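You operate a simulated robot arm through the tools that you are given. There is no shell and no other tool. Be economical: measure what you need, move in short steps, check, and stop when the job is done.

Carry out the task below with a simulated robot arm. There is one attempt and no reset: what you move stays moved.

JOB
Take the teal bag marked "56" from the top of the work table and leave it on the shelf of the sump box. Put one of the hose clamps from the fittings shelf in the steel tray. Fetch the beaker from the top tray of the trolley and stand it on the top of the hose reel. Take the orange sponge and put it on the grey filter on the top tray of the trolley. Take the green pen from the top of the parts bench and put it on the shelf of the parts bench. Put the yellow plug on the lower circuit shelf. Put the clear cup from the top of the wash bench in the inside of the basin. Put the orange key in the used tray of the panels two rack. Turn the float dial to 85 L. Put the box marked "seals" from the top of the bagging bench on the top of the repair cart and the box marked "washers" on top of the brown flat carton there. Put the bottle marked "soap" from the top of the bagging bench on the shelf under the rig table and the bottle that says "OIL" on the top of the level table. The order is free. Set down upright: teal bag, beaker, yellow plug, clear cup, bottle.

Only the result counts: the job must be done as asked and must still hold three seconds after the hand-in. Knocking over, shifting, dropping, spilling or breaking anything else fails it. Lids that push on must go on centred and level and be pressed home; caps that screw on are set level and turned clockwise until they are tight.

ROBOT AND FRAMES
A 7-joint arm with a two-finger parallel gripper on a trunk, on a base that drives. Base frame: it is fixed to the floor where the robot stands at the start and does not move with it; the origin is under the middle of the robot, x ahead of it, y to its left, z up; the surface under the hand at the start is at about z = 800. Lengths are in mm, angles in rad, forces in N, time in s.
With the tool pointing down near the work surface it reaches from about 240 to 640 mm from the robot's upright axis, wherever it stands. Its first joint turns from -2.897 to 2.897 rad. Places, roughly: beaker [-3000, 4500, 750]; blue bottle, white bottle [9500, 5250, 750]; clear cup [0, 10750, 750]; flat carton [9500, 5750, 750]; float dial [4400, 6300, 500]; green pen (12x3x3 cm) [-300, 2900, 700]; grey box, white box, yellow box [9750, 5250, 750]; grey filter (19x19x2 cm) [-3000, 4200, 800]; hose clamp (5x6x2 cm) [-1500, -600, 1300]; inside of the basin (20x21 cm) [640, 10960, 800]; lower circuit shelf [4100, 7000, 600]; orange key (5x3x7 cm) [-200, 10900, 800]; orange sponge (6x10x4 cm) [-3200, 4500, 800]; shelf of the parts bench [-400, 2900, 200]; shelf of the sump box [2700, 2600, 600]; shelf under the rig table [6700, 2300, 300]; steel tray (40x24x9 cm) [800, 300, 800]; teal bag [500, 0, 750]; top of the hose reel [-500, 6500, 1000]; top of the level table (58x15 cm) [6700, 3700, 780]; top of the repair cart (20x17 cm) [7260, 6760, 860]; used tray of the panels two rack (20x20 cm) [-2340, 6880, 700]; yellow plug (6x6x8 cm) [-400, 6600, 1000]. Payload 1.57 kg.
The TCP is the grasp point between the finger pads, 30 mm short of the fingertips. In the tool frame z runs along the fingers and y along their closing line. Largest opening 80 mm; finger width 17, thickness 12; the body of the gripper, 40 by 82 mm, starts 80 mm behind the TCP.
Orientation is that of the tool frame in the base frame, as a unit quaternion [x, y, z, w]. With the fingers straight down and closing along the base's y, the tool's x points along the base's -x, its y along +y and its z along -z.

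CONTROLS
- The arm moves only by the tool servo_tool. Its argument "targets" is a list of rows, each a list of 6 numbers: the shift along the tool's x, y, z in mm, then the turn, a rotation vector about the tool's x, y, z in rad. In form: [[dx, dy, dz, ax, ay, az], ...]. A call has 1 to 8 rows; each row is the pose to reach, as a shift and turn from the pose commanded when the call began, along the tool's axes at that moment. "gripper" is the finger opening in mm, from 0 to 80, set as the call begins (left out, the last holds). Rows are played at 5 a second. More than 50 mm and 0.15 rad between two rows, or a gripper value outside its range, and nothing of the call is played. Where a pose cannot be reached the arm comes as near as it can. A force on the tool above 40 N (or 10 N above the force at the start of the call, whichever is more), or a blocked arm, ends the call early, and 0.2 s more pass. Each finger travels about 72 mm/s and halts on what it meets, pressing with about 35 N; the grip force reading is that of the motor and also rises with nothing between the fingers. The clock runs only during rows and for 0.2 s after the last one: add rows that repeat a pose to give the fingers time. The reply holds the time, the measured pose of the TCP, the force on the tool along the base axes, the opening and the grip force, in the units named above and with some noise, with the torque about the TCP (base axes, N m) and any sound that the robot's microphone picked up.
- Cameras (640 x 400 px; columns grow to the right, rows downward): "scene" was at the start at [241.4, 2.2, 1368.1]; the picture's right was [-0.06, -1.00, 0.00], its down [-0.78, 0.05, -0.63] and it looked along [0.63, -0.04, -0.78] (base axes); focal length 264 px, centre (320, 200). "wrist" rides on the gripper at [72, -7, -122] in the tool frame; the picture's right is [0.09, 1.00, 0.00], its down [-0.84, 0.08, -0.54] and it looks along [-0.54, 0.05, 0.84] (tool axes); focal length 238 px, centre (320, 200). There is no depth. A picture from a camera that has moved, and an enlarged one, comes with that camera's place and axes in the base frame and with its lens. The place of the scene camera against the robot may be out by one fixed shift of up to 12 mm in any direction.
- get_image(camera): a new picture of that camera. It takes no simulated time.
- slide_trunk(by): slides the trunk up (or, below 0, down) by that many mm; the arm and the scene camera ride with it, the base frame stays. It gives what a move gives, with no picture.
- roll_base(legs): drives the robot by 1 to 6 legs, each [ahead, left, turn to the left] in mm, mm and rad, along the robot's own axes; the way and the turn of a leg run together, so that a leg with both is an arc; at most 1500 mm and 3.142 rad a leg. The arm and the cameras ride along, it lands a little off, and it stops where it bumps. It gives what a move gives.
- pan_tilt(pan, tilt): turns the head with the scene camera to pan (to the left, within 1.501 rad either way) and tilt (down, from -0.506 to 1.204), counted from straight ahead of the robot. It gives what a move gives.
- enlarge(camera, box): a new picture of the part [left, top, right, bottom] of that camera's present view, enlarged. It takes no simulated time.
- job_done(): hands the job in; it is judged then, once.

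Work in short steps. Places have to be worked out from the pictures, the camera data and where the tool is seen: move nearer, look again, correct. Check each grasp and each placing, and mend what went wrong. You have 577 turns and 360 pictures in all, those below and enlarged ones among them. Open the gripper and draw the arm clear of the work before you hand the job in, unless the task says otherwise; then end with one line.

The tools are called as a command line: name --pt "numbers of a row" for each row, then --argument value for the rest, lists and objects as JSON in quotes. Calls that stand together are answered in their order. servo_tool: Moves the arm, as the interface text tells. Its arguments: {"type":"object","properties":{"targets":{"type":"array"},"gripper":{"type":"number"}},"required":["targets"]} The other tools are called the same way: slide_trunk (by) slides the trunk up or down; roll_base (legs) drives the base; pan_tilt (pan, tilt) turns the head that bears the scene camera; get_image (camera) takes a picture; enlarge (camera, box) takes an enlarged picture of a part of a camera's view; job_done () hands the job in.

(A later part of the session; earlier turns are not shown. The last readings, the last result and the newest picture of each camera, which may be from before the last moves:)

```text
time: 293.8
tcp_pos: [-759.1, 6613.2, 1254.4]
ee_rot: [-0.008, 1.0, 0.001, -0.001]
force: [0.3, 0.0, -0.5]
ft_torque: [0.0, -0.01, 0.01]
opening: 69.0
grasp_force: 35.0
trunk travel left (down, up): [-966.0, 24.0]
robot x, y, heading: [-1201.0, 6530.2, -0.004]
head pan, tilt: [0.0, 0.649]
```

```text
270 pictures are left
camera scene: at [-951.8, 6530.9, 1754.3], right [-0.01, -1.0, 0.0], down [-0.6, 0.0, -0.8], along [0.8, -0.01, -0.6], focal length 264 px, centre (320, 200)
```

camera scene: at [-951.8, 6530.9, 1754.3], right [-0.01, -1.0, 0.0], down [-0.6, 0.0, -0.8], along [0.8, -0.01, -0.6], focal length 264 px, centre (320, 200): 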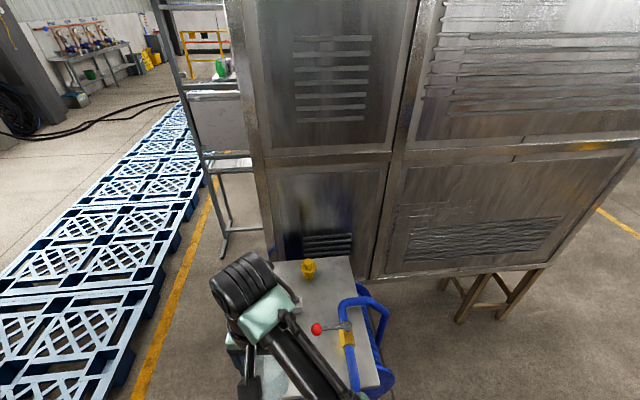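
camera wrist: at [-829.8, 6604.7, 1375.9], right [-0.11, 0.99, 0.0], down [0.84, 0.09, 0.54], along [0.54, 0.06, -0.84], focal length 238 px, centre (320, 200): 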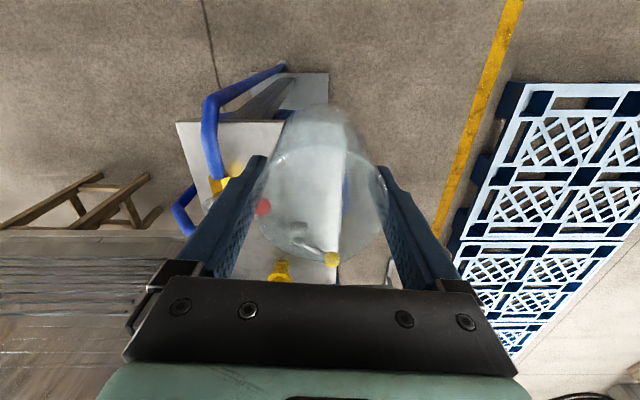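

Place target (-650,6622). Move over and lower most of the way.

servo_tool --pt "-36 3 0 0 0 0" --pt "-72 6 0 0 0 0" --pt "-109 8 0 0 0 0" --pt "-109 8 40 0 0 0" --pt "-109 8 80 0 0 0" --pt "-109 8 120 0 0 0" --pt "-109 8 155 0 0 0" --pt "-109 8 155 0 0 0"

get_image --camera "wrist"

enlarge --camera "scene" --box '[180, 230, 420, 400]'

```text
time: 295.6
tcp_pos: [-648.1, 6623.7, 1098.6]
ee_rot: [-0.007, 1.0, 0.001, -0.001]
force: [-0.2, -0.3, -0.4]
ft_torque: [0.0, 0.0, 0.01]
opening: 68.9
grasp_force: 35.5
trunk travel left (down, up): [-966.0, 24.0]
robot x, y, heading: [-1201.9, 6524.1, -0.006]
head pan, tilt: [0.0, 0.649]
```

```text
269 pictures are left
camera wrist: at [-720.0, 6614.3, 1219.9], right [-0.11, 0.99, 0.0], down [0.84, 0.09, 0.54], along [0.54, 0.06, -0.84], focal length 238 px, centre (320, 200)
```

wrist: 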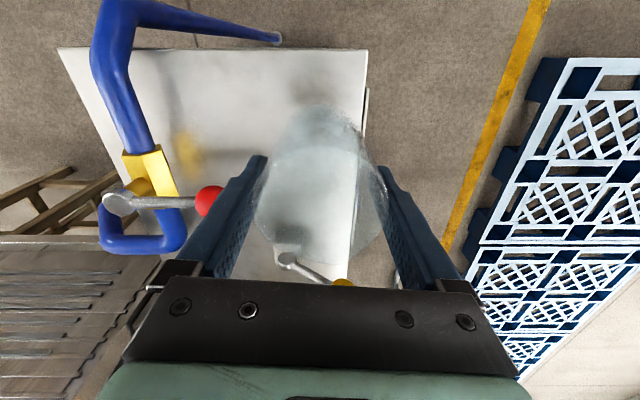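

```text
2.35 times, centred on (300, 315) of scene
camera zoom: at [-950.8, 6530.7, 1754.1], right [-0.01, -1.0, 0.0], down [-0.6, 0.0, -0.8], along [0.8, -0.01, -0.6], focal length 621 px, centre (367, -71)
```

zoom: 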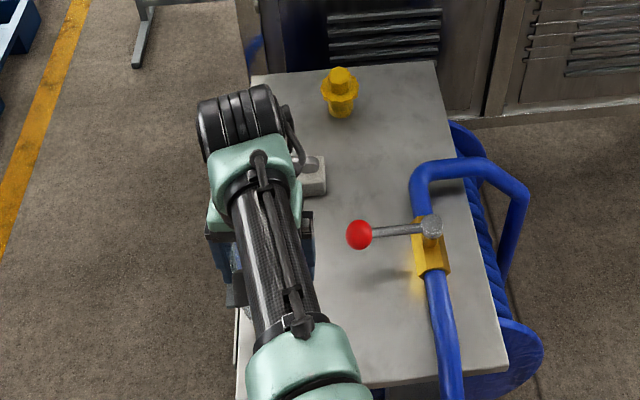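

Plate's left edge is at y≈6660 there, so shift the beaker to (-660,6590), still clear of the red lever ball at (-606,6537).

servo_tool --pt "6 -16 0 0 0 0" --pt "12 -33 0 0 0 0" --pt "12 -33 0 0 0 0"

get_image --camera "wrist"

```text
time: 296.4
tcp_pos: [-660.3, 6589.1, 1096.9]
ee_rot: [-0.008, 1.0, 0.0, -0.001]
force: [-0.1, 0.3, 0.7]
ft_torque: [0.01, -0.01, -0.01]
opening: 68.8
grasp_force: 34.9
trunk travel left (down, up): [-966.0, 24.0]
robot x, y, heading: [-1200.8, 6528.8, -0.003]
head pan, tilt: [0.0, 0.649]
```

```text
267 pictures are left
camera wrist: at [-731.4, 6581.6, 1220.3], right [-0.11, 0.99, 0.0], down [0.84, 0.09, 0.54], along [0.54, 0.06, -0.84], focal length 238 px, centre (320, 200)
```

wrist: 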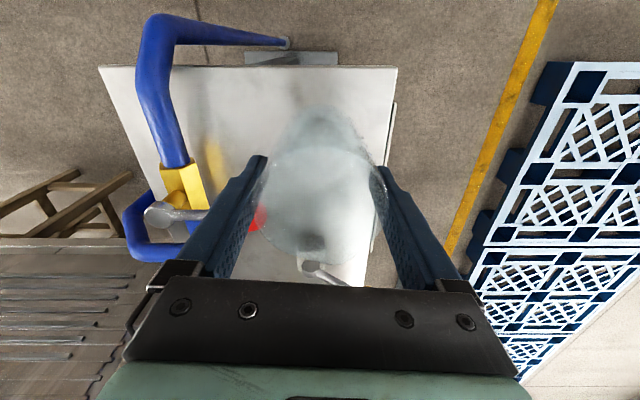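

Lower stepwise to contact.

servo_tool --pt "0 0 10 0 0 0" --pt "0 0 19 0 0 0" --pt "0 0 19 0 0 0"

servo_tool --pt "0 0 3 0 0 0" --pt "0 0 6 0 0 0" --pt "0 0 6 0 0 0"

```text
time: 297.2
tcp_pos: [-660.3, 6589.1, 1079.0]
ee_rot: [-0.008, 1.0, 0.001, -0.001]
force: [0.1, 0.3, 0.0]
ft_torque: [-0.01, -0.01, -0.01]
opening: 68.8
grasp_force: 34.7
trunk travel left (down, up): [-966.0, 24.0]
robot x, y, heading: [-1202.5, 6526.4, -0.01]
head pan, tilt: [0.0, 0.649]
```

```text
time: 298.0
tcp_pos: [-661.1, 6591.0, 1072.8]
ee_rot: [-0.008, 1.0, 0.002, -0.001]
force: [0.0, 0.1, -1.2]
ft_torque: [-0.02, 0.02, 0.01]
opening: 68.8
grasp_force: 35.0
trunk travel left (down, up): [-966.0, 24.0]
robot x, y, heading: [-1204.8, 6529.0, -0.006]
head pan, tilt: [0.0, 0.649]
```

servo_tool --pt "0 0 3 0 0 0" --pt "0 0 6 0 0 0" --pt "0 0 6 0 0 0"

servo_tool --pt "0 0 3 0 0 0" --pt "0 0 5 0 0 0" --pt "0 0 5 0 0 0"

```text
time: 298.8
tcp_pos: [-661.3, 6589.5, 1067.4]
ee_rot: [-0.008, 1.0, 0.001, -0.001]
force: [0.0, -0.5, -0.9]
ft_torque: [-0.04, 0.01, 0.01]
opening: 68.7
grasp_force: 35.0
trunk travel left (down, up): [-966.0, 24.0]
robot x, y, heading: [-1202.6, 6527.2, -0.008]
head pan, tilt: [0.0, 0.649]
```

```text
time: 299.6
tcp_pos: [-660.8, 6589.7, 1060.9]
ee_rot: [-0.007, 1.0, 0.001, -0.002]
force: [0.0, 0.3, -0.1]
ft_torque: [-0.02, 0.01, -0.01]
opening: 68.6
grasp_force: 34.7
trunk travel left (down, up): [-966.0, 24.0]
robot x, y, heading: [-1203.3, 6522.0, -0.009]
head pan, tilt: [0.0, 0.649]
```

No contact yet; check visually how far the base is.

get_image --camera "wrist"

enlarge --camera "scene" --box '[220, 290, 340, 400]'

```text
266 pictures are left
camera wrist: at [-732.3, 6582.0, 1184.2], right [-0.11, 0.99, 0.0], down [0.84, 0.09, 0.54], along [0.54, 0.06, -0.84], focal length 238 px, centre (320, 200)
```

wrist: 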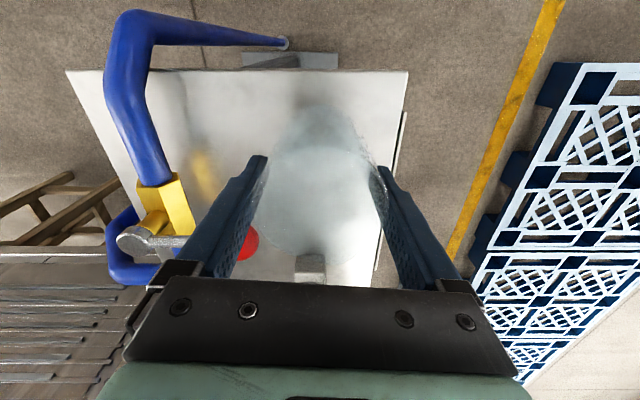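

```text
3.64 times, centred on (280, 345) of scene
camera zoom: at [-950.8, 6530.9, 1754.1], right [-0.01, -1.0, 0.0], down [-0.6, 0.0, -0.8], along [0.8, -0.01, -0.6], focal length 960 px, centre (466, -327)
```

zoom: 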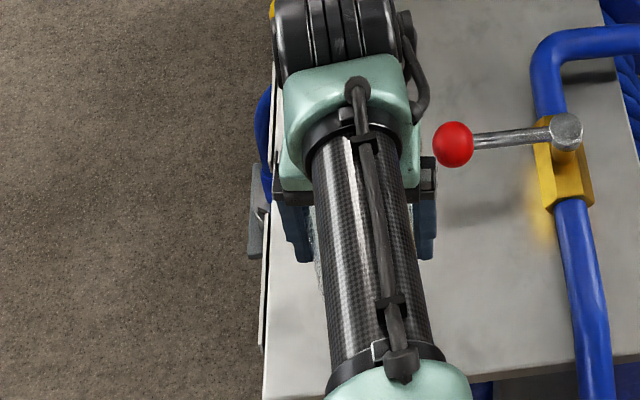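

Keep descending in small steps; the plate may be lower than 1000.

servo_tool --pt "0 0 4 0 0 0" --pt "0 0 8 0 0 0" --pt "0 0 8 0 0 0"

servo_tool --pt "0 0 4 0 0 0" --pt "0 0 8 0 0 0" --pt "0 0 8 0 0 0"

get_image --camera "wrist"

```text
time: 300.4
tcp_pos: [-660.4, 6589.6, 1053.7]
ee_rot: [-0.008, 1.0, 0.0, -0.001]
force: [-0.4, 0.2, -1.2]
ft_torque: [0.0, -0.01, -0.05]
opening: 68.5
grasp_force: 34.6
trunk travel left (down, up): [-966.0, 24.0]
robot x, y, heading: [-1204.5, 6529.2, -0.002]
head pan, tilt: [0.0, 0.649]
```

```text
time: 301.2
tcp_pos: [-660.7, 6590.2, 1045.9]
ee_rot: [-0.008, 1.0, 0.001, -0.001]
force: [-0.3, -0.9, -1.1]
ft_torque: [0.0, 0.0, 0.0]
opening: 68.5
grasp_force: 35.0
trunk travel left (down, up): [-966.0, 24.0]
robot x, y, heading: [-1205.0, 6524.8, -0.007]
head pan, tilt: [0.0, 0.649]
```

```text
264 pictures are left
camera wrist: at [-732.3, 6582.0, 1168.3], right [-0.11, 0.99, 0.0], down [0.84, 0.09, 0.54], along [0.54, 0.06, -0.84], focal length 238 px, centre (320, 200)
```

wrist: 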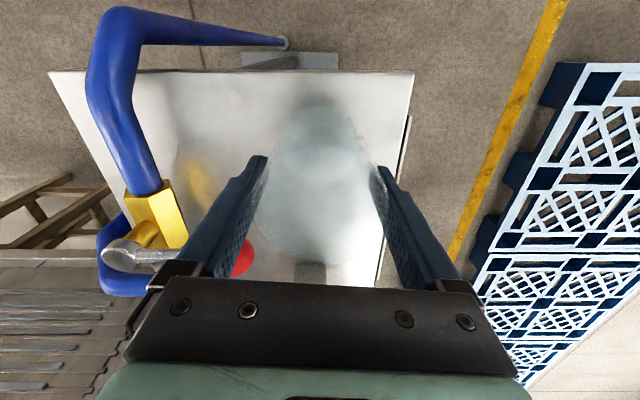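

Edge scaling shows the plate is at z≈935, so continue down another ~35 mm carefully.

servo_tool --pt "0 0 8 0 0 0" --pt "0 0 16 0 0 0" --pt "0 0 24 0 0 0" --pt "0 0 24 0 0 0"

servo_tool --pt "0 0 4 0 0 0" --pt "0 0 8 0 0 0" --pt "0 0 8 0 0 0"

```text
time: 302.2
tcp_pos: [-661.8, 6590.2, 1021.6]
ee_rot: [-0.008, 1.0, 0.001, -0.001]
force: [-0.2, -0.4, 1.6]
ft_torque: [-0.06, -0.01, 0.0]
opening: 68.6
grasp_force: 35.1
trunk travel left (down, up): [-966.0, 24.0]
robot x, y, heading: [-1201.9, 6526.1, -0.003]
head pan, tilt: [0.0, 0.649]
```

```text
time: 303.0
tcp_pos: [-660.6, 6589.6, 1016.1]
ee_rot: [-0.008, 1.0, 0.002, 0.003]
force: [0.8, -1.4, 26.7]
ft_torque: [-0.19, -0.22, 0.02]
opening: 68.8
grasp_force: 34.8
trunk travel left (down, up): [-966.0, 24.0]
robot x, y, heading: [-1206.5, 6527.1, -0.007]
head pan, tilt: [0.0, 0.649]
```

Contact. Ease up 3 mm, release fully, then rise straight.

servo_tool --pt "0 0 -4 0 0 0" --pt "0 0 -4 0 0 0"

servo_tool --pt "0 0 0 0 0 0" --pt "0 0 0 0 0 0" --pt "0 0 0 0 0 0" --gripper 80

get_image --camera "wrist"

```text
time: 303.6
tcp_pos: [-662.7, 6590.8, 1018.0]
ee_rot: [-0.008, 1.0, 0.002, -0.001]
force: [3.2, 1.5, 8.4]
ft_torque: [0.02, -0.52, 0.02]
opening: 68.8
grasp_force: 35.0
trunk travel left (down, up): [-966.0, 24.0]
robot x, y, heading: [-1200.0, 6524.6, -0.009]
head pan, tilt: [0.0, 0.649]
```

```text
time: 304.4
tcp_pos: [-660.2, 6590.0, 1017.0]
ee_rot: [-0.008, 1.0, 0.001, -0.002]
force: [1.4, -0.6, -0.9]
ft_torque: [0.02, -0.02, 0.0]
opening: 80.1
grasp_force: 0.1
trunk travel left (down, up): [-966.0, 24.0]
robot x, y, heading: [-1203.0, 6525.9, -0.006]
head pan, tilt: [0.0, 0.649]
```

```text
263 pictures are left
camera wrist: at [-731.9, 6581.9, 1140.0], right [-0.11, 0.99, 0.0], down [0.84, 0.09, 0.54], along [0.54, 0.06, -0.84], focal length 238 px, centre (320, 200)
```

wrist: 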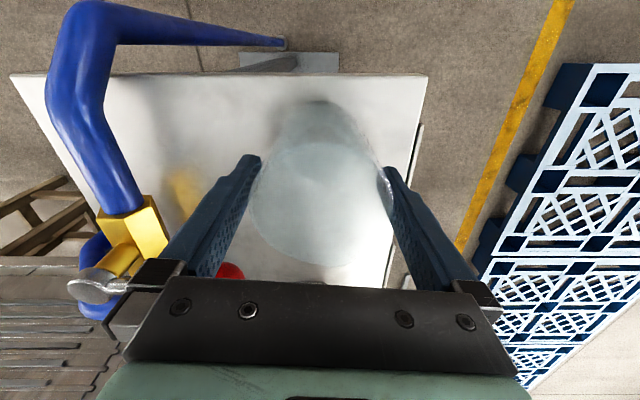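

Released and standing. Rise vertically.

servo_tool --pt "0 0 -20 0 0 0" --pt "0 0 -50 0 0 0" --pt "0 0 -90 0 0 0" --pt "0 0 -130 0 0 0" --pt "0 0 -170 0 0 0" --pt "0 0 -200 0 0 0" --pt "0 0 -200 0 0 0"

get_image --camera "wrist"

enlarge --camera "scene" --box '[200, 230, 420, 400]'

```text
time: 306.0
tcp_pos: [-661.3, 6588.3, 1218.2]
ee_rot: [-0.008, 1.0, 0.001, -0.001]
force: [-0.4, -0.1, 0.5]
ft_torque: [0.03, -0.03, 0.0]
opening: 80.0
grasp_force: 0.0
trunk travel left (down, up): [-966.0, 24.0]
robot x, y, heading: [-1205.4, 6527.8, -0.0]
head pan, tilt: [0.0, 0.649]
```

```text
262 pictures are left
camera wrist: at [-731.5, 6581.1, 1341.1], right [-0.11, 0.99, 0.0], down [0.84, 0.09, 0.54], along [0.54, 0.06, -0.84], focal length 238 px, centre (320, 200)
```

wrist: 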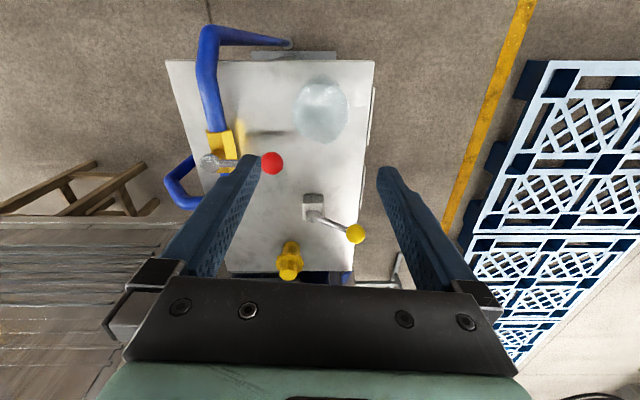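

```text
2.35 times, centred on (310, 315) of scene
camera zoom: at [-950.8, 6530.9, 1754.1], right [-0.01, -1.0, 0.0], down [-0.6, 0.0, -0.8], along [0.8, -0.01, -0.6], focal length 621 px, centre (344, -71)
```

zoom: 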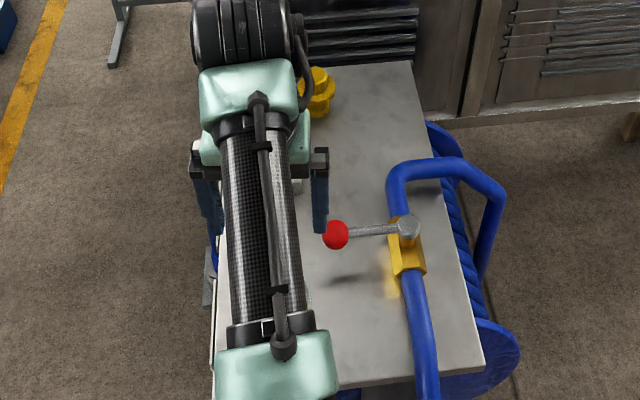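

Beaker stands upright on the reel top. Next: cup and key at the wash bench. Drive north along x≈-1500.

servo_tool --pt "40 0 0 0 0 0" --pt "80 0 0 0 0 0" --pt "120 0 0 0 0 0" --pt "150 0 0 0 0 0"

roll_base --legs '[[-300, 0, 0], [0, 0, 1.57], [1450, 0, 0], [1350, 0, 0]]'

pan_tilt --pan -0.4 --tilt 0.4

get_image --camera "scene"

```text
time: 307.0
tcp_pos: [-810.2, 6587.4, 1219.1]
ee_rot: [-0.007, 1.0, 0.001, 0.0]
force: [0.1, -0.6, -0.5]
ft_torque: [-0.05, 0.0, -0.01]
opening: 79.9
grasp_force: 0.1
out of reach, approached as far as the arm can: row 1
trunk travel left (down, up): [-966.0, 24.0]
robot x, y, heading: [-1204.4, 6525.6, -0.006]
head pan, tilt: [0.0, 0.649]
```

```text
time: 326.0
tcp_pos: [-1582.4, 9713.6, 1220.0]
ee_rot: [0.716, -0.698, 0.001, 0.002]
force: [0.3, -0.2, -0.8]
ft_torque: [-0.03, 0.02, 0.01]
opening: 79.8
grasp_force: 0.0
trunk travel left (down, up): [-966.0, 24.0]
robot x, y, heading: [-1516.7, 9319.6, 1.581]
head pan, tilt: [0.0, 0.649]
```

```text
time: 326.9
tcp_pos: [-1583.0, 9714.8, 1219.5]
ee_rot: [0.716, -0.698, 0.0, 0.002]
force: [-0.5, 0.3, 0.7]
ft_torque: [-0.01, 0.01, 0.01]
opening: 80.1
grasp_force: 0.1
trunk travel left (down, up): [-966.0, 24.0]
robot x, y, heading: [-1518.6, 9317.8, 1.578]
head pan, tilt: [-0.4, 0.4]
```

```text
260 pictures are left
camera scene: at [-1486.0, 9583.2, 1776.6], right [0.92, -0.38, 0.0], down [-0.15, -0.36, -0.92], along [0.35, 0.85, -0.39], focal length 264 px, centre (320, 200)
```

scene: 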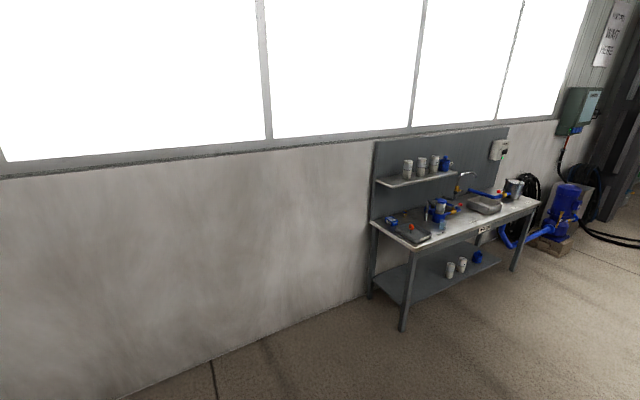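

Wash bench is visible at right; drive in front of it.

roll_base --legs '[[750, 0, 0], [0, -1450, 0]]'

pan_tilt --pan -0.2 --tilt 0.6

get_image --camera "scene"

```text
time: 337.8
tcp_pos: [-138.8, 10487.1, 1219.2]
ee_rot: [0.721, -0.693, 0.0, 0.001]
force: [-1.0, -0.7, -0.1]
ft_torque: [-0.02, 0.02, 0.03]
opening: 79.9
grasp_force: 0.0
trunk travel left (down, up): [-966.0, 24.0]
robot x, y, heading: [-63.3, 10094.4, 1.592]
head pan, tilt: [-0.4, 0.4]
```

```text
time: 338.5
tcp_pos: [-137.0, 10486.6, 1218.7]
ee_rot: [0.721, -0.693, 0.0, 0.002]
force: [0.1, 0.1, 0.8]
ft_torque: [0.03, -0.02, 0.02]
opening: 80.2
grasp_force: 0.2
trunk travel left (down, up): [-966.0, 24.0]
robot x, y, heading: [-67.8, 10093.6, 1.589]
head pan, tilt: [-0.201, 0.6]
```

```text
259 pictures are left
camera scene: at [-57.5, 10358.8, 1758.4], right [0.98, -0.18, 0.0], down [-0.1, -0.56, -0.83], along [0.15, 0.81, -0.56], focal length 264 px, centre (320, 200)
```

scene: 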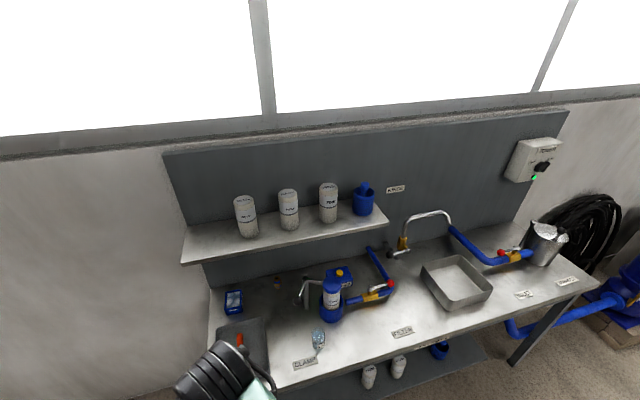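

enlarge --camera "scene" --box '[200, 250, 500, 400]'

```text
2.13 times, centred on (350, 325) of scene
camera zoom: at [-57.5, 10358.8, 1758.4], right [0.98, -0.18, 0.0], down [-0.1, -0.56, -0.83], along [0.15, 0.81, -0.56], focal length 563 px, centre (256, -67)
```

zoom: 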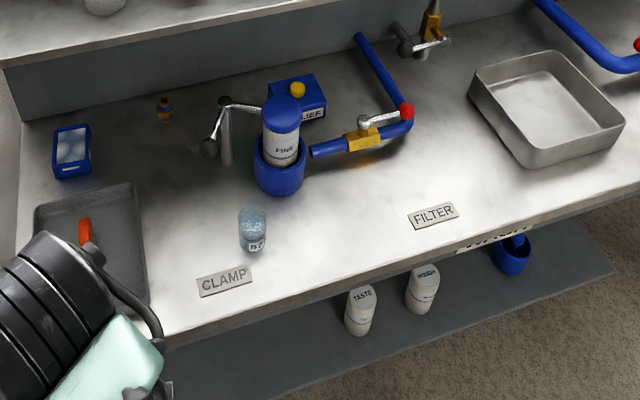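

The clear cup is at ≈(26,10826), basin at ≈(674,10990). Drive closer and lower the trunk some.

roll_base --legs '[[280, 0, -0.02]]'

slide_trunk --by -180

servo_tool --pt "0 -40 0 0 0 0" --pt "0 -80 0 0 0 0" --pt "0 -120 0 0 0 0" --pt "0 -160 0 0 0 0" --pt "0 -160 0 0 0 0"

get_image --camera "wrist"

get_image --camera "scene"

```text
time: 340.5
tcp_pos: [-131.2, 10764.6, 1218.4]
ee_rot: [0.714, -0.7, 0.0, 0.002]
force: [-0.7, -0.4, 0.1]
ft_torque: [0.0, 0.02, -0.02]
opening: 79.9
grasp_force: 0.1
trunk travel left (down, up): [-966.0, 24.0]
robot x, y, heading: [-66.0, 10371.9, 1.567]
head pan, tilt: [-0.201, 0.6]
```

```text
time: 342.5
tcp_pos: [-131.6, 10765.8, 1039.4]
ee_rot: [0.714, -0.7, 0.0, 0.002]
force: [0.7, -0.2, 0.6]
ft_torque: [-0.02, 0.0, 0.0]
opening: 79.8
grasp_force: 0.0
trunk travel left (down, up): [-786.0, 204.0]
robot x, y, heading: [-67.3, 10374.4, 1.569]
head pan, tilt: [-0.201, 0.6]
```

```text
time: 343.7
tcp_pos: [27.9, 10769.5, 1039.0]
ee_rot: [0.714, -0.7, 0.0, 0.001]
force: [0.0, -0.3, 0.1]
ft_torque: [0.01, -0.01, -0.02]
opening: 80.1
grasp_force: 0.1
trunk travel left (down, up): [-786.0, 204.0]
robot x, y, heading: [-68.6, 10372.0, 1.565]
head pan, tilt: [-0.201, 0.6]
```

```text
257 pictures are left
camera wrist: at [36.9, 10698.1, 1161.2], right [-0.99, -0.11, 0.0], down [-0.09, 0.84, 0.54], along [-0.06, 0.54, -0.84], focal length 238 px, centre (320, 200)
```

wrist: 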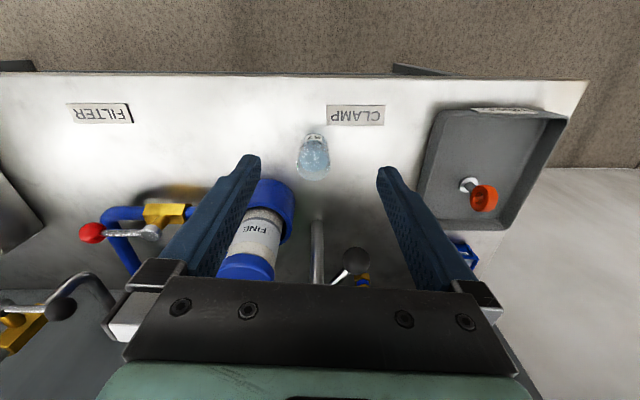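

```text
256 pictures are left
camera scene: at [-54.8, 10637.0, 1578.4], right [0.98, -0.2, 0.0], down [-0.11, -0.55, -0.83], along [0.17, 0.81, -0.56], focal length 264 px, centre (320, 200)
```

scene: 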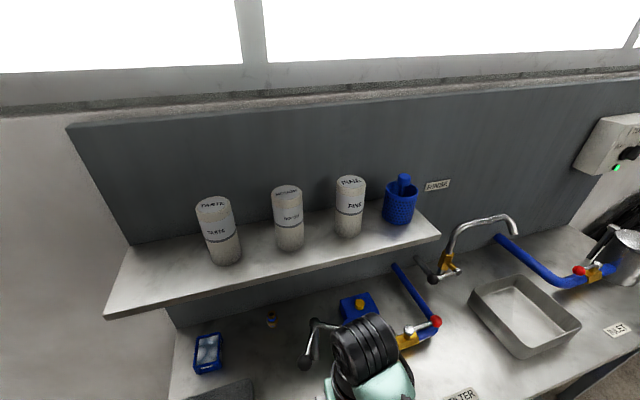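

Cup ≈(31,10822), top ≈888, diameter ≈48. Move over it and come down to just above.

servo_tool --pt "-26 -1 30 0 0 0" --pt "-52 -3 60 0 0 0" --pt "-52 -3 90 0 0 0" --pt "-52 -3 110 0 0 0" --pt "-52 -3 110 0 0 0"

get_image --camera "wrist"

```text
time: 344.9
tcp_pos: [30.3, 10821.2, 928.4]
ee_rot: [0.714, -0.7, 0.0, 0.001]
force: [-0.6, -0.1, 0.5]
ft_torque: [0.02, 0.01, 0.01]
opening: 79.9
grasp_force: 0.0
trunk travel left (down, up): [-786.0, 204.0]
robot x, y, heading: [-69.8, 10370.4, 1.572]
head pan, tilt: [-0.201, 0.6]
```

```text
255 pictures are left
camera wrist: at [38.4, 10749.7, 1050.3], right [-0.99, -0.11, 0.0], down [-0.09, 0.84, 0.54], along [-0.06, 0.54, -0.84], focal length 238 px, centre (320, 200)
```

wrist: 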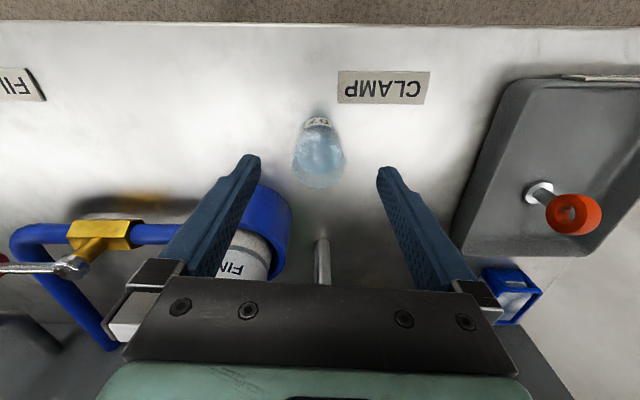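

Bench top works out at z≈779; cup centre nearer y≈10833. Adjust and descend to the rim level.

servo_tool --pt "-12 0 10 0 0 0" --pt "-12 0 25 0 0 0" --pt "-12 0 25 0 0 0"

get_image --camera "wrist"

```text
time: 345.7
tcp_pos: [29.7, 10834.6, 903.0]
ee_rot: [0.714, -0.7, 0.0, 0.002]
force: [0.0, -0.1, 0.2]
ft_torque: [0.0, 0.0, -0.02]
opening: 80.0
grasp_force: 0.2
trunk travel left (down, up): [-786.0, 204.0]
robot x, y, heading: [-67.9, 10375.7, 1.568]
head pan, tilt: [-0.201, 0.6]
```

```text
254 pictures are left
camera wrist: at [38.4, 10761.8, 1025.3], right [-0.99, -0.11, 0.0], down [-0.09, 0.84, 0.54], along [-0.06, 0.54, -0.84], focal length 238 px, centre (320, 200)
```

wrist: 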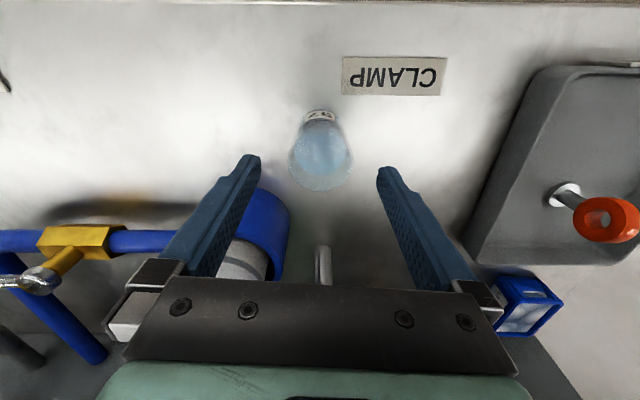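

Rim now computes to y≈10824, z≈889, ⌀40. Correct back 10 mm, descend and grip.

servo_tool --pt "9.6 0 0 0 0 0" --pt "9.6 0 18 0 0 0" --pt "9.6 0 36 0 0 0" --pt "9.6 0 53 0 0 0" --pt "9.6 0 53 0 0 0"

get_image --camera "wrist"

```text
time: 346.9
tcp_pos: [30.4, 10824.0, 849.2]
ee_rot: [0.714, -0.7, 0.001, 0.001]
force: [-0.3, -0.1, 0.0]
ft_torque: [-0.04, 0.03, 0.0]
opening: 80.1
grasp_force: 0.1
trunk travel left (down, up): [-786.0, 204.0]
robot x, y, heading: [-72.8, 10372.1, 1.568]
head pan, tilt: [-0.201, 0.6]
```

```text
253 pictures are left
camera wrist: at [39.1, 10752.6, 972.4], right [-0.99, -0.11, 0.0], down [-0.09, 0.84, 0.54], along [-0.06, 0.54, -0.84], focal length 238 px, centre (320, 200)
```

wrist: 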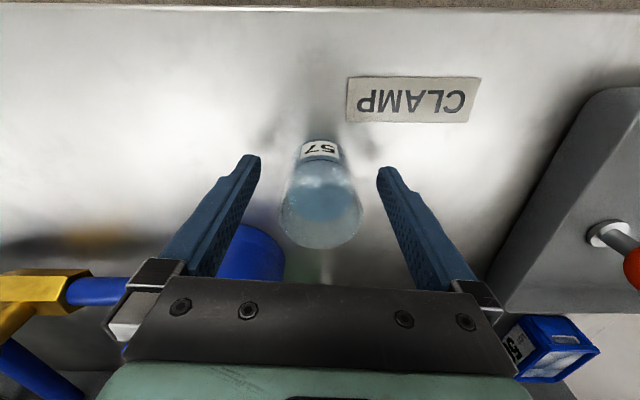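

Cup is between the fingers. Close gently.

servo_tool --pt "2 0 0 0 0 0" --pt "2 0 0 0 0 0" --pt "2 0 0 0 0 0" --pt "2 0 0 0 0 0" --gripper 30

servo_tool --pt "0 0 -10 0 0 0" --pt "0 0 -25 0 0 0" --pt "0 0 -40 0 0 0" --pt "0 0 -40 0 0 0"

get_image --camera "wrist"

```text
time: 347.9
tcp_pos: [30.0, 10822.9, 849.2]
ee_rot: [0.714, -0.7, 0.001, 0.001]
force: [0.3, 0.7, 0.3]
ft_torque: [0.03, 0.01, -0.03]
opening: 49.2
grasp_force: 34.8
trunk travel left (down, up): [-786.0, 204.0]
robot x, y, heading: [-64.8, 10376.4, 1.566]
head pan, tilt: [-0.201, 0.6]
```

```text
time: 348.9
tcp_pos: [30.6, 10820.7, 891.4]
ee_rot: [0.714, -0.7, 0.0, 0.001]
force: [-0.4, -1.3, -1.0]
ft_torque: [0.03, -0.05, 0.01]
opening: 49.1
grasp_force: 34.4
trunk travel left (down, up): [-786.0, 204.0]
robot x, y, heading: [-64.8, 10373.2, 1.572]
head pan, tilt: [-0.201, 0.6]
```

```text
252 pictures are left
camera wrist: at [39.1, 10749.7, 1012.9], right [-0.99, -0.11, 0.0], down [-0.09, 0.84, 0.54], along [-0.06, 0.54, -0.84], focal length 238 px, centre (320, 200)
```

wrist: 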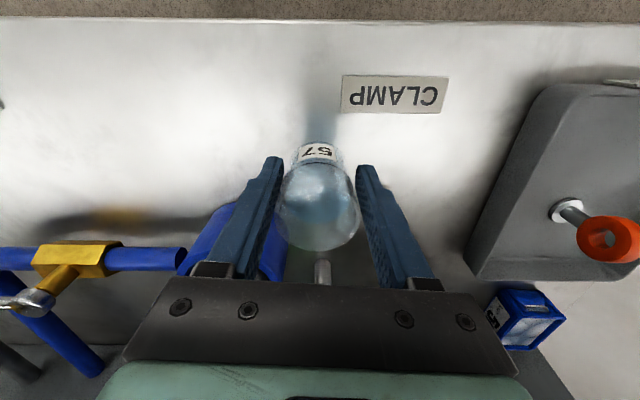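

Cup held. Raise, retract slightly, then strafe right toward the basin.

slide_trunk --by 130

servo_tool --pt "25 0 0 0 0 0" --pt "50 0 0 0 0 0" --pt "75 0 0 0 0 0" --pt "75 0 0 0 0 0"

roll_base --legs '[[0, -620, 0]]'

pan_tilt --pan 0.0 --tilt 0.8

get_image --camera "scene"

get_image --camera "wrist"

```text
time: 350.4
tcp_pos: [31.0, 10822.3, 1020.2]
ee_rot: [0.714, -0.7, 0.0, 0.001]
force: [0.5, -1.3, -0.1]
ft_torque: [-0.01, -0.01, 0.01]
opening: 49.0
grasp_force: 34.6
trunk travel left (down, up): [-916.0, 74.0]
robot x, y, heading: [-66.3, 10374.2, 1.569]
head pan, tilt: [-0.201, 0.6]
```

```text
time: 351.4
tcp_pos: [32.1, 10746.6, 1020.7]
ee_rot: [0.714, -0.7, 0.001, 0.002]
force: [-0.1, 0.5, -0.7]
ft_torque: [-0.02, 0.03, 0.0]
opening: 48.6
grasp_force: 35.4
trunk travel left (down, up): [-916.0, 74.0]
robot x, y, heading: [-70.5, 10373.6, 1.57]
head pan, tilt: [-0.201, 0.6]
```

```text
time: 354.9
tcp_pos: [653.2, 10742.4, 1021.4]
ee_rot: [0.713, -0.702, 0.0, 0.002]
force: [-0.1, -0.6, -0.6]
ft_torque: [0.0, 0.01, 0.0]
opening: 49.0
grasp_force: 35.1
trunk travel left (down, up): [-916.0, 74.0]
robot x, y, heading: [549.8, 10370.1, 1.563]
head pan, tilt: [-0.201, 0.6]
```

```text
time: 355.7
tcp_pos: [654.5, 10743.2, 1020.6]
ee_rot: [0.713, -0.702, 0.001, 0.001]
force: [0.6, 0.6, -1.3]
ft_torque: [0.0, 0.01, -0.01]
opening: 48.9
grasp_force: 35.7
trunk travel left (down, up): [-916.0, 74.0]
robot x, y, heading: [553.4, 10371.2, 1.566]
head pan, tilt: [0.0, 0.799]
```

```text
251 pictures are left
camera scene: at [550.2, 10628.2, 1691.5], right [1.0, -0.01, 0.0], down [-0.01, -0.72, -0.7], along [0.0, 0.7, -0.72], focal length 264 px, centre (320, 200)
```

scene: 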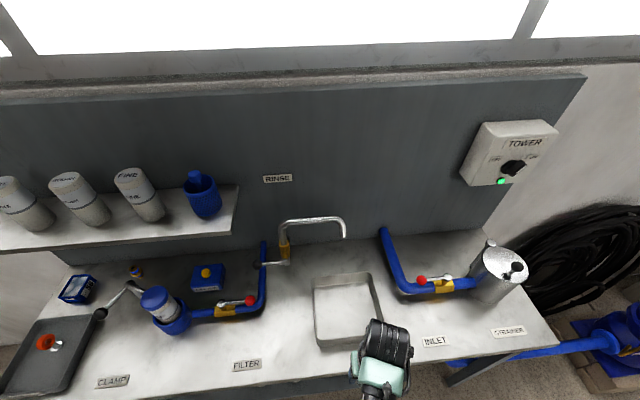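

```text
250 pictures are left
camera wrist: at [662.7, 10671.4, 1143.2], right [-0.99, -0.11, 0.0], down [-0.09, 0.84, 0.54], along [-0.06, 0.54, -0.84], focal length 238 px, centre (320, 200)
```

wrist: 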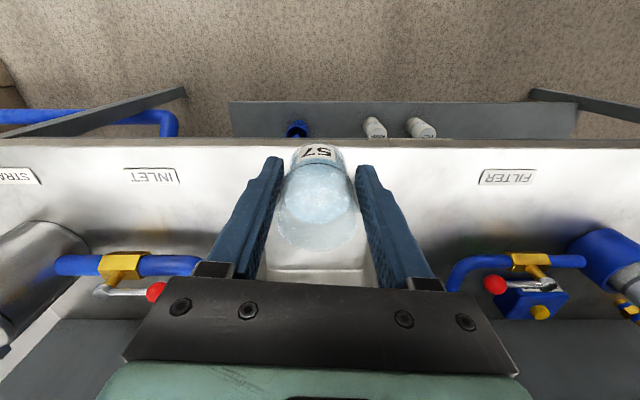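

Basin spans about x 525–720, y 10860–11105. Move the cup over its centre (630,10965).

servo_tool --pt "-36 4 0 0 0 0" --pt "-72 8 0 0 0 0" --pt "-108 12 0 0 0 0" --pt "-144 16 0 0 0 0" --pt "-180 20 0 0 0 0" --pt "-218 25 0 0 0 0" --pt "-218 25 0 0 0 0"

get_image --camera "wrist"

enlarge --camera "scene" --box '[240, 200, 460, 370]'

```text
time: 357.3
tcp_pos: [623.5, 10953.6, 1026.0]
ee_rot: [0.713, -0.701, -0.001, 0.002]
force: [0.0, -0.7, -0.6]
ft_torque: [-0.02, 0.01, -0.04]
opening: 48.6
grasp_force: 35.1
out of reach, approached as far as the arm can: row 6, 7
trunk travel left (down, up): [-916.0, 74.0]
robot x, y, heading: [552.4, 10369.7, 1.561]
head pan, tilt: [0.0, 0.799]
```

```text
249 pictures are left
camera wrist: at [631.9, 10881.2, 1148.2], right [-0.99, -0.11, 0.0], down [-0.09, 0.84, 0.54], along [-0.06, 0.54, -0.84], focal length 238 px, centre (320, 200)
```

wrist: 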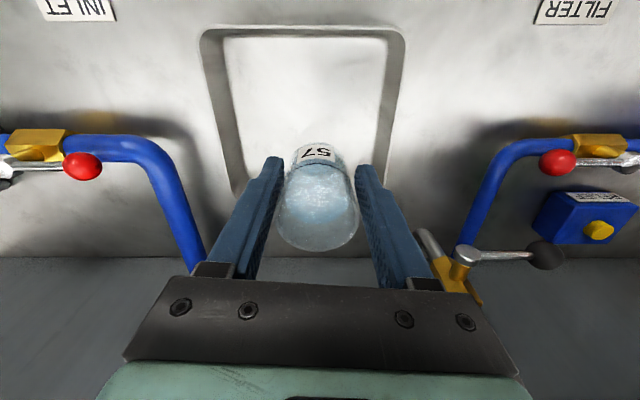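

```text
2.35 times, centred on (350, 285) of scene
camera zoom: at [550.1, 10627.1, 1691.7], right [1.0, -0.01, 0.0], down [0.0, -0.72, -0.7], along [0.0, 0.7, -0.72], focal length 621 px, centre (249, 0)
```

zoom: 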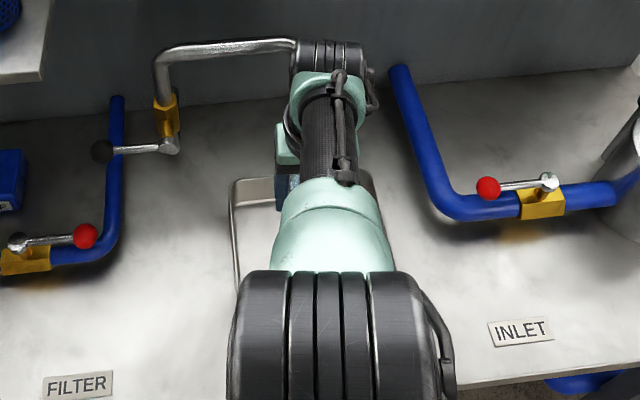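

Position is inside the basin. Shift 17 mm to +x and lower with the trunk.

servo_tool --pt "0 -17 0 0 0 0" --pt "0 -17 0 0 0 0"

slide_trunk --by -140

get_image --camera "wrist"

```text
time: 357.9
tcp_pos: [640.9, 10951.8, 1026.3]
ee_rot: [0.713, -0.701, 0.0, 0.002]
force: [0.2, -0.7, -0.4]
ft_torque: [-0.04, 0.0, 0.01]
opening: 48.1
grasp_force: 34.9
trunk travel left (down, up): [-916.0, 74.0]
robot x, y, heading: [554.0, 10371.7, 1.562]
head pan, tilt: [0.0, 0.799]
```

```text
time: 359.5
tcp_pos: [640.4, 10950.5, 886.3]
ee_rot: [0.713, -0.702, 0.0, 0.001]
force: [-0.1, 0.3, 0.1]
ft_torque: [-0.02, 0.03, 0.02]
opening: 48.5
grasp_force: 34.7
trunk travel left (down, up): [-776.0, 214.0]
robot x, y, heading: [552.3, 10372.1, 1.572]
head pan, tilt: [0.0, 0.799]
```

```text
247 pictures are left
camera wrist: at [648.5, 10879.7, 1008.9], right [-0.99, -0.11, 0.0], down [-0.09, 0.84, 0.54], along [-0.06, 0.54, -0.84], focal length 238 px, centre (320, 200)
```

wrist: 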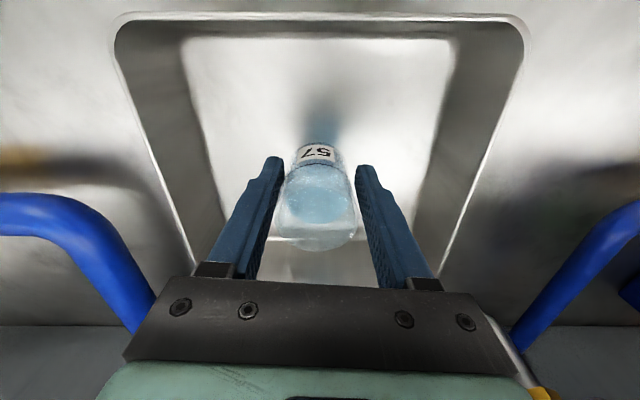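

Centred in the basin. Lower to contact.

slide_trunk --by -24

slide_trunk --by -6

slide_trunk --by -4

```text
time: 360.2
tcp_pos: [640.4, 10952.3, 861.6]
ee_rot: [0.713, -0.702, 0.0, 0.0]
force: [-0.9, 0.2, -1.1]
ft_torque: [-0.02, 0.03, 0.0]
opening: 48.8
grasp_force: 35.3
trunk travel left (down, up): [-752.0, 238.0]
robot x, y, heading: [552.3, 10368.7, 1.56]
head pan, tilt: [0.0, 0.799]
```

```text
time: 360.8
tcp_pos: [640.7, 10951.3, 856.9]
ee_rot: [0.713, -0.701, 0.0, 0.001]
force: [1.0, -0.2, 0.3]
ft_torque: [0.02, -0.04, 0.0]
opening: 48.5
grasp_force: 35.4
trunk travel left (down, up): [-746.0, 244.0]
robot x, y, heading: [553.2, 10366.9, 1.563]
head pan, tilt: [0.0, 0.799]
```

```text
time: 361.3
tcp_pos: [640.2, 10952.2, 856.2]
ee_rot: [0.713, -0.701, -0.001, -0.001]
force: [-0.3, -3.5, 17.5]
ft_torque: [-0.27, -0.14, -0.03]
opening: 48.5
grasp_force: 35.2
trunk travel left (down, up): [-742.0, 248.0]
robot x, y, heading: [558.2, 10369.7, 1.563]
head pan, tilt: [0.0, 0.799]
```

Contact. Ease up 2 mm, open and rise.

slide_trunk --by 2

servo_tool --pt "0 0 0 0 0 0" --pt "0 0 0 0 0 0" --pt "0 0 0 0 0 0" --gripper 75

slide_trunk --by 200

get_image --camera "wrist"

```text
time: 361.8
tcp_pos: [639.8, 10950.2, 855.4]
ee_rot: [0.713, -0.701, -0.001, 0.0]
force: [-0.8, 1.8, 11.5]
ft_torque: [0.02, -0.13, -0.03]
opening: 48.4
grasp_force: 35.1
trunk travel left (down, up): [-744.0, 246.0]
robot x, y, heading: [551.8, 10368.5, 1.567]
head pan, tilt: [0.0, 0.799]
```

```text
time: 362.6
tcp_pos: [639.4, 10952.5, 855.0]
ee_rot: [0.712, -0.702, 0.0, 0.002]
force: [0.2, 1.1, -0.7]
ft_torque: [0.02, -0.02, -0.04]
opening: 74.9
grasp_force: 0.1
trunk travel left (down, up): [-744.0, 246.0]
robot x, y, heading: [555.5, 10371.7, 1.566]
head pan, tilt: [0.0, 0.799]
```

```text
time: 364.8
tcp_pos: [640.2, 10951.4, 1054.3]
ee_rot: [0.713, -0.702, 0.001, 0.001]
force: [0.2, -0.1, 0.0]
ft_torque: [-0.01, -0.02, 0.0]
opening: 75.0
grasp_force: 0.1
trunk travel left (down, up): [-944.0, 46.0]
robot x, y, heading: [553.0, 10368.7, 1.564]
head pan, tilt: [0.0, 0.799]
```

```text
246 pictures are left
camera wrist: at [648.5, 10879.7, 1176.8], right [-0.99, -0.11, 0.0], down [-0.09, 0.84, 0.54], along [-0.06, 0.54, -0.84], focal length 238 px, centre (320, 200)
```

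wrist: 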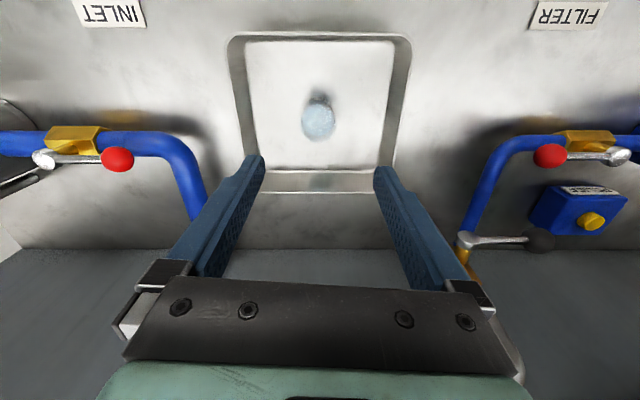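

Cup stands in the basin. Retract and strafe left to the key.

servo_tool --pt "40 0 0 0 0 0" --pt "80 0 0 0 0 0" --pt "120 0 0 0 0 0" --pt "160 0 0 0 0 0" --pt "160 0 0 0 0 0"

roll_base --legs '[[0, 850, 0]]'

get_image --camera "wrist"

get_image --camera "scene"

```text
time: 366.0
tcp_pos: [641.9, 10790.9, 1055.0]
ee_rot: [0.713, -0.701, 0.001, 0.001]
force: [-0.3, -0.1, 0.9]
ft_torque: [0.01, 0.0, 0.01]
opening: 74.9
grasp_force: 0.0
trunk travel left (down, up): [-944.0, 46.0]
robot x, y, heading: [553.4, 10369.1, 1.563]
head pan, tilt: [0.0, 0.799]
```

```text
time: 370.6
tcp_pos: [-217.3, 10796.3, 1054.4]
ee_rot: [0.712, -0.702, 0.0, 0.002]
force: [0.4, -0.1, -0.5]
ft_torque: [0.01, 0.0, -0.01]
opening: 74.9
grasp_force: 0.1
trunk travel left (down, up): [-944.0, 46.0]
robot x, y, heading: [-308.7, 10376.0, 1.56]
head pan, tilt: [0.0, 0.799]
```

```text
245 pictures are left
camera wrist: at [-209.4, 10724.6, 1177.2], right [-0.99, -0.11, 0.0], down [-0.09, 0.84, 0.54], along [-0.06, 0.54, -0.84], focal length 238 px, centre (320, 200)
```

wrist: 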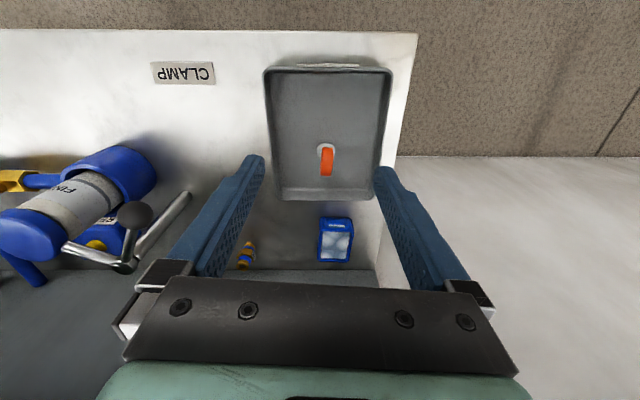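

```text
244 pictures are left
camera scene: at [-309.6, 10633.5, 1719.5], right [1.0, -0.01, 0.0], down [0.0, -0.72, -0.7], along [0.0, 0.7, -0.72], focal length 264 px, centre (320, 200)
```

scene: 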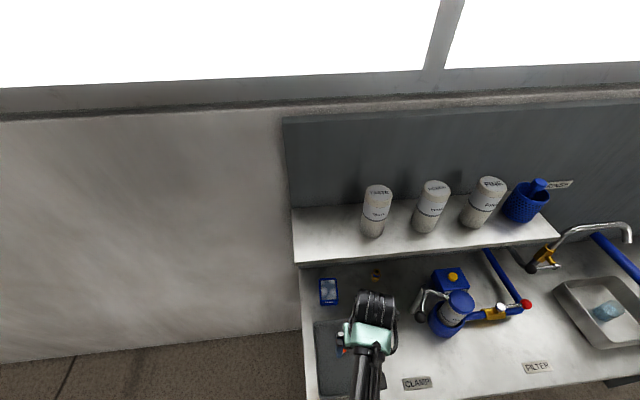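

enlarge --camera "wrist" --box '[260, 60, 400, 210]'

```text
2.67 times, centred on (330, 135) of wrist
camera zoom: at [-209.4, 10724.6, 1177.2], right [-0.99, -0.11, 0.0], down [-0.09, 0.84, 0.54], along [-0.06, 0.54, -0.84], focal length 636 px, centre (293, 373)
```

zoom: 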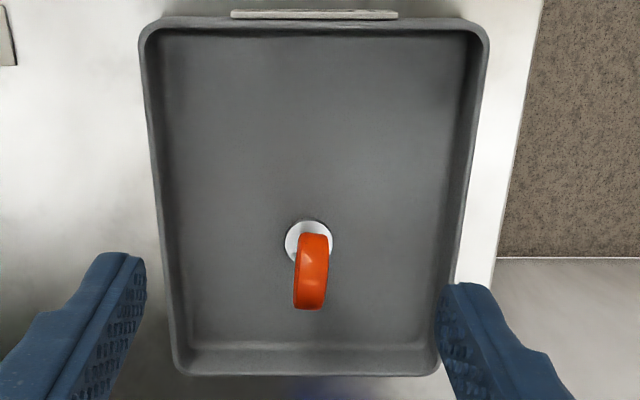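

The key stands on a small disc base, ring edge-on along x; centre ≈(-237,10873). Move above and descend partly.

servo_tool --pt "-25 7 20 0 0 0" --pt "-50 14 50 0 0 0" --pt "-77 20 80 0 0 0" --pt "-77 20 120 0 0 0" --pt "-77 20 150 0 0 0" --pt "-77 20 150 0 0 0" --gripper 60

get_image --camera "wrist"

```text
time: 372.0
tcp_pos: [-240.1, 10861.2, 921.9]
ee_rot: [0.712, -0.702, 0.001, 0.001]
force: [0.2, 0.1, -0.1]
ft_torque: [-0.02, 0.0, 0.02]
opening: 59.9
grasp_force: 0.0
out of reach, approached as far as the arm can: row 5, 6
trunk travel left (down, up): [-944.0, 46.0]
robot x, y, heading: [-308.5, 10374.3, 1.566]
head pan, tilt: [0.0, 0.799]
```

```text
242 pictures are left
camera wrist: at [-232.3, 10789.8, 1044.6], right [-0.99, -0.11, 0.0], down [-0.09, 0.84, 0.54], along [-0.06, 0.54, -0.84], focal length 238 px, centre (320, 200)
```

wrist: 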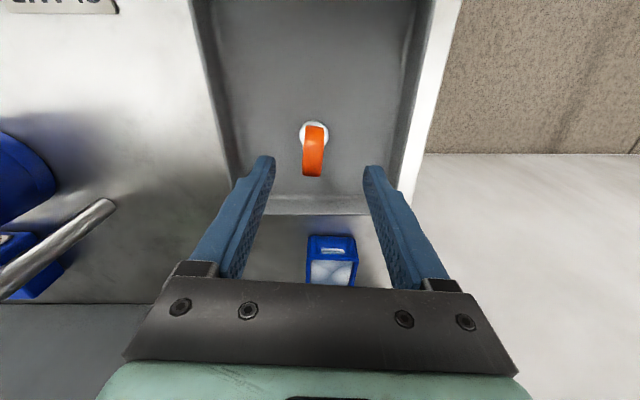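

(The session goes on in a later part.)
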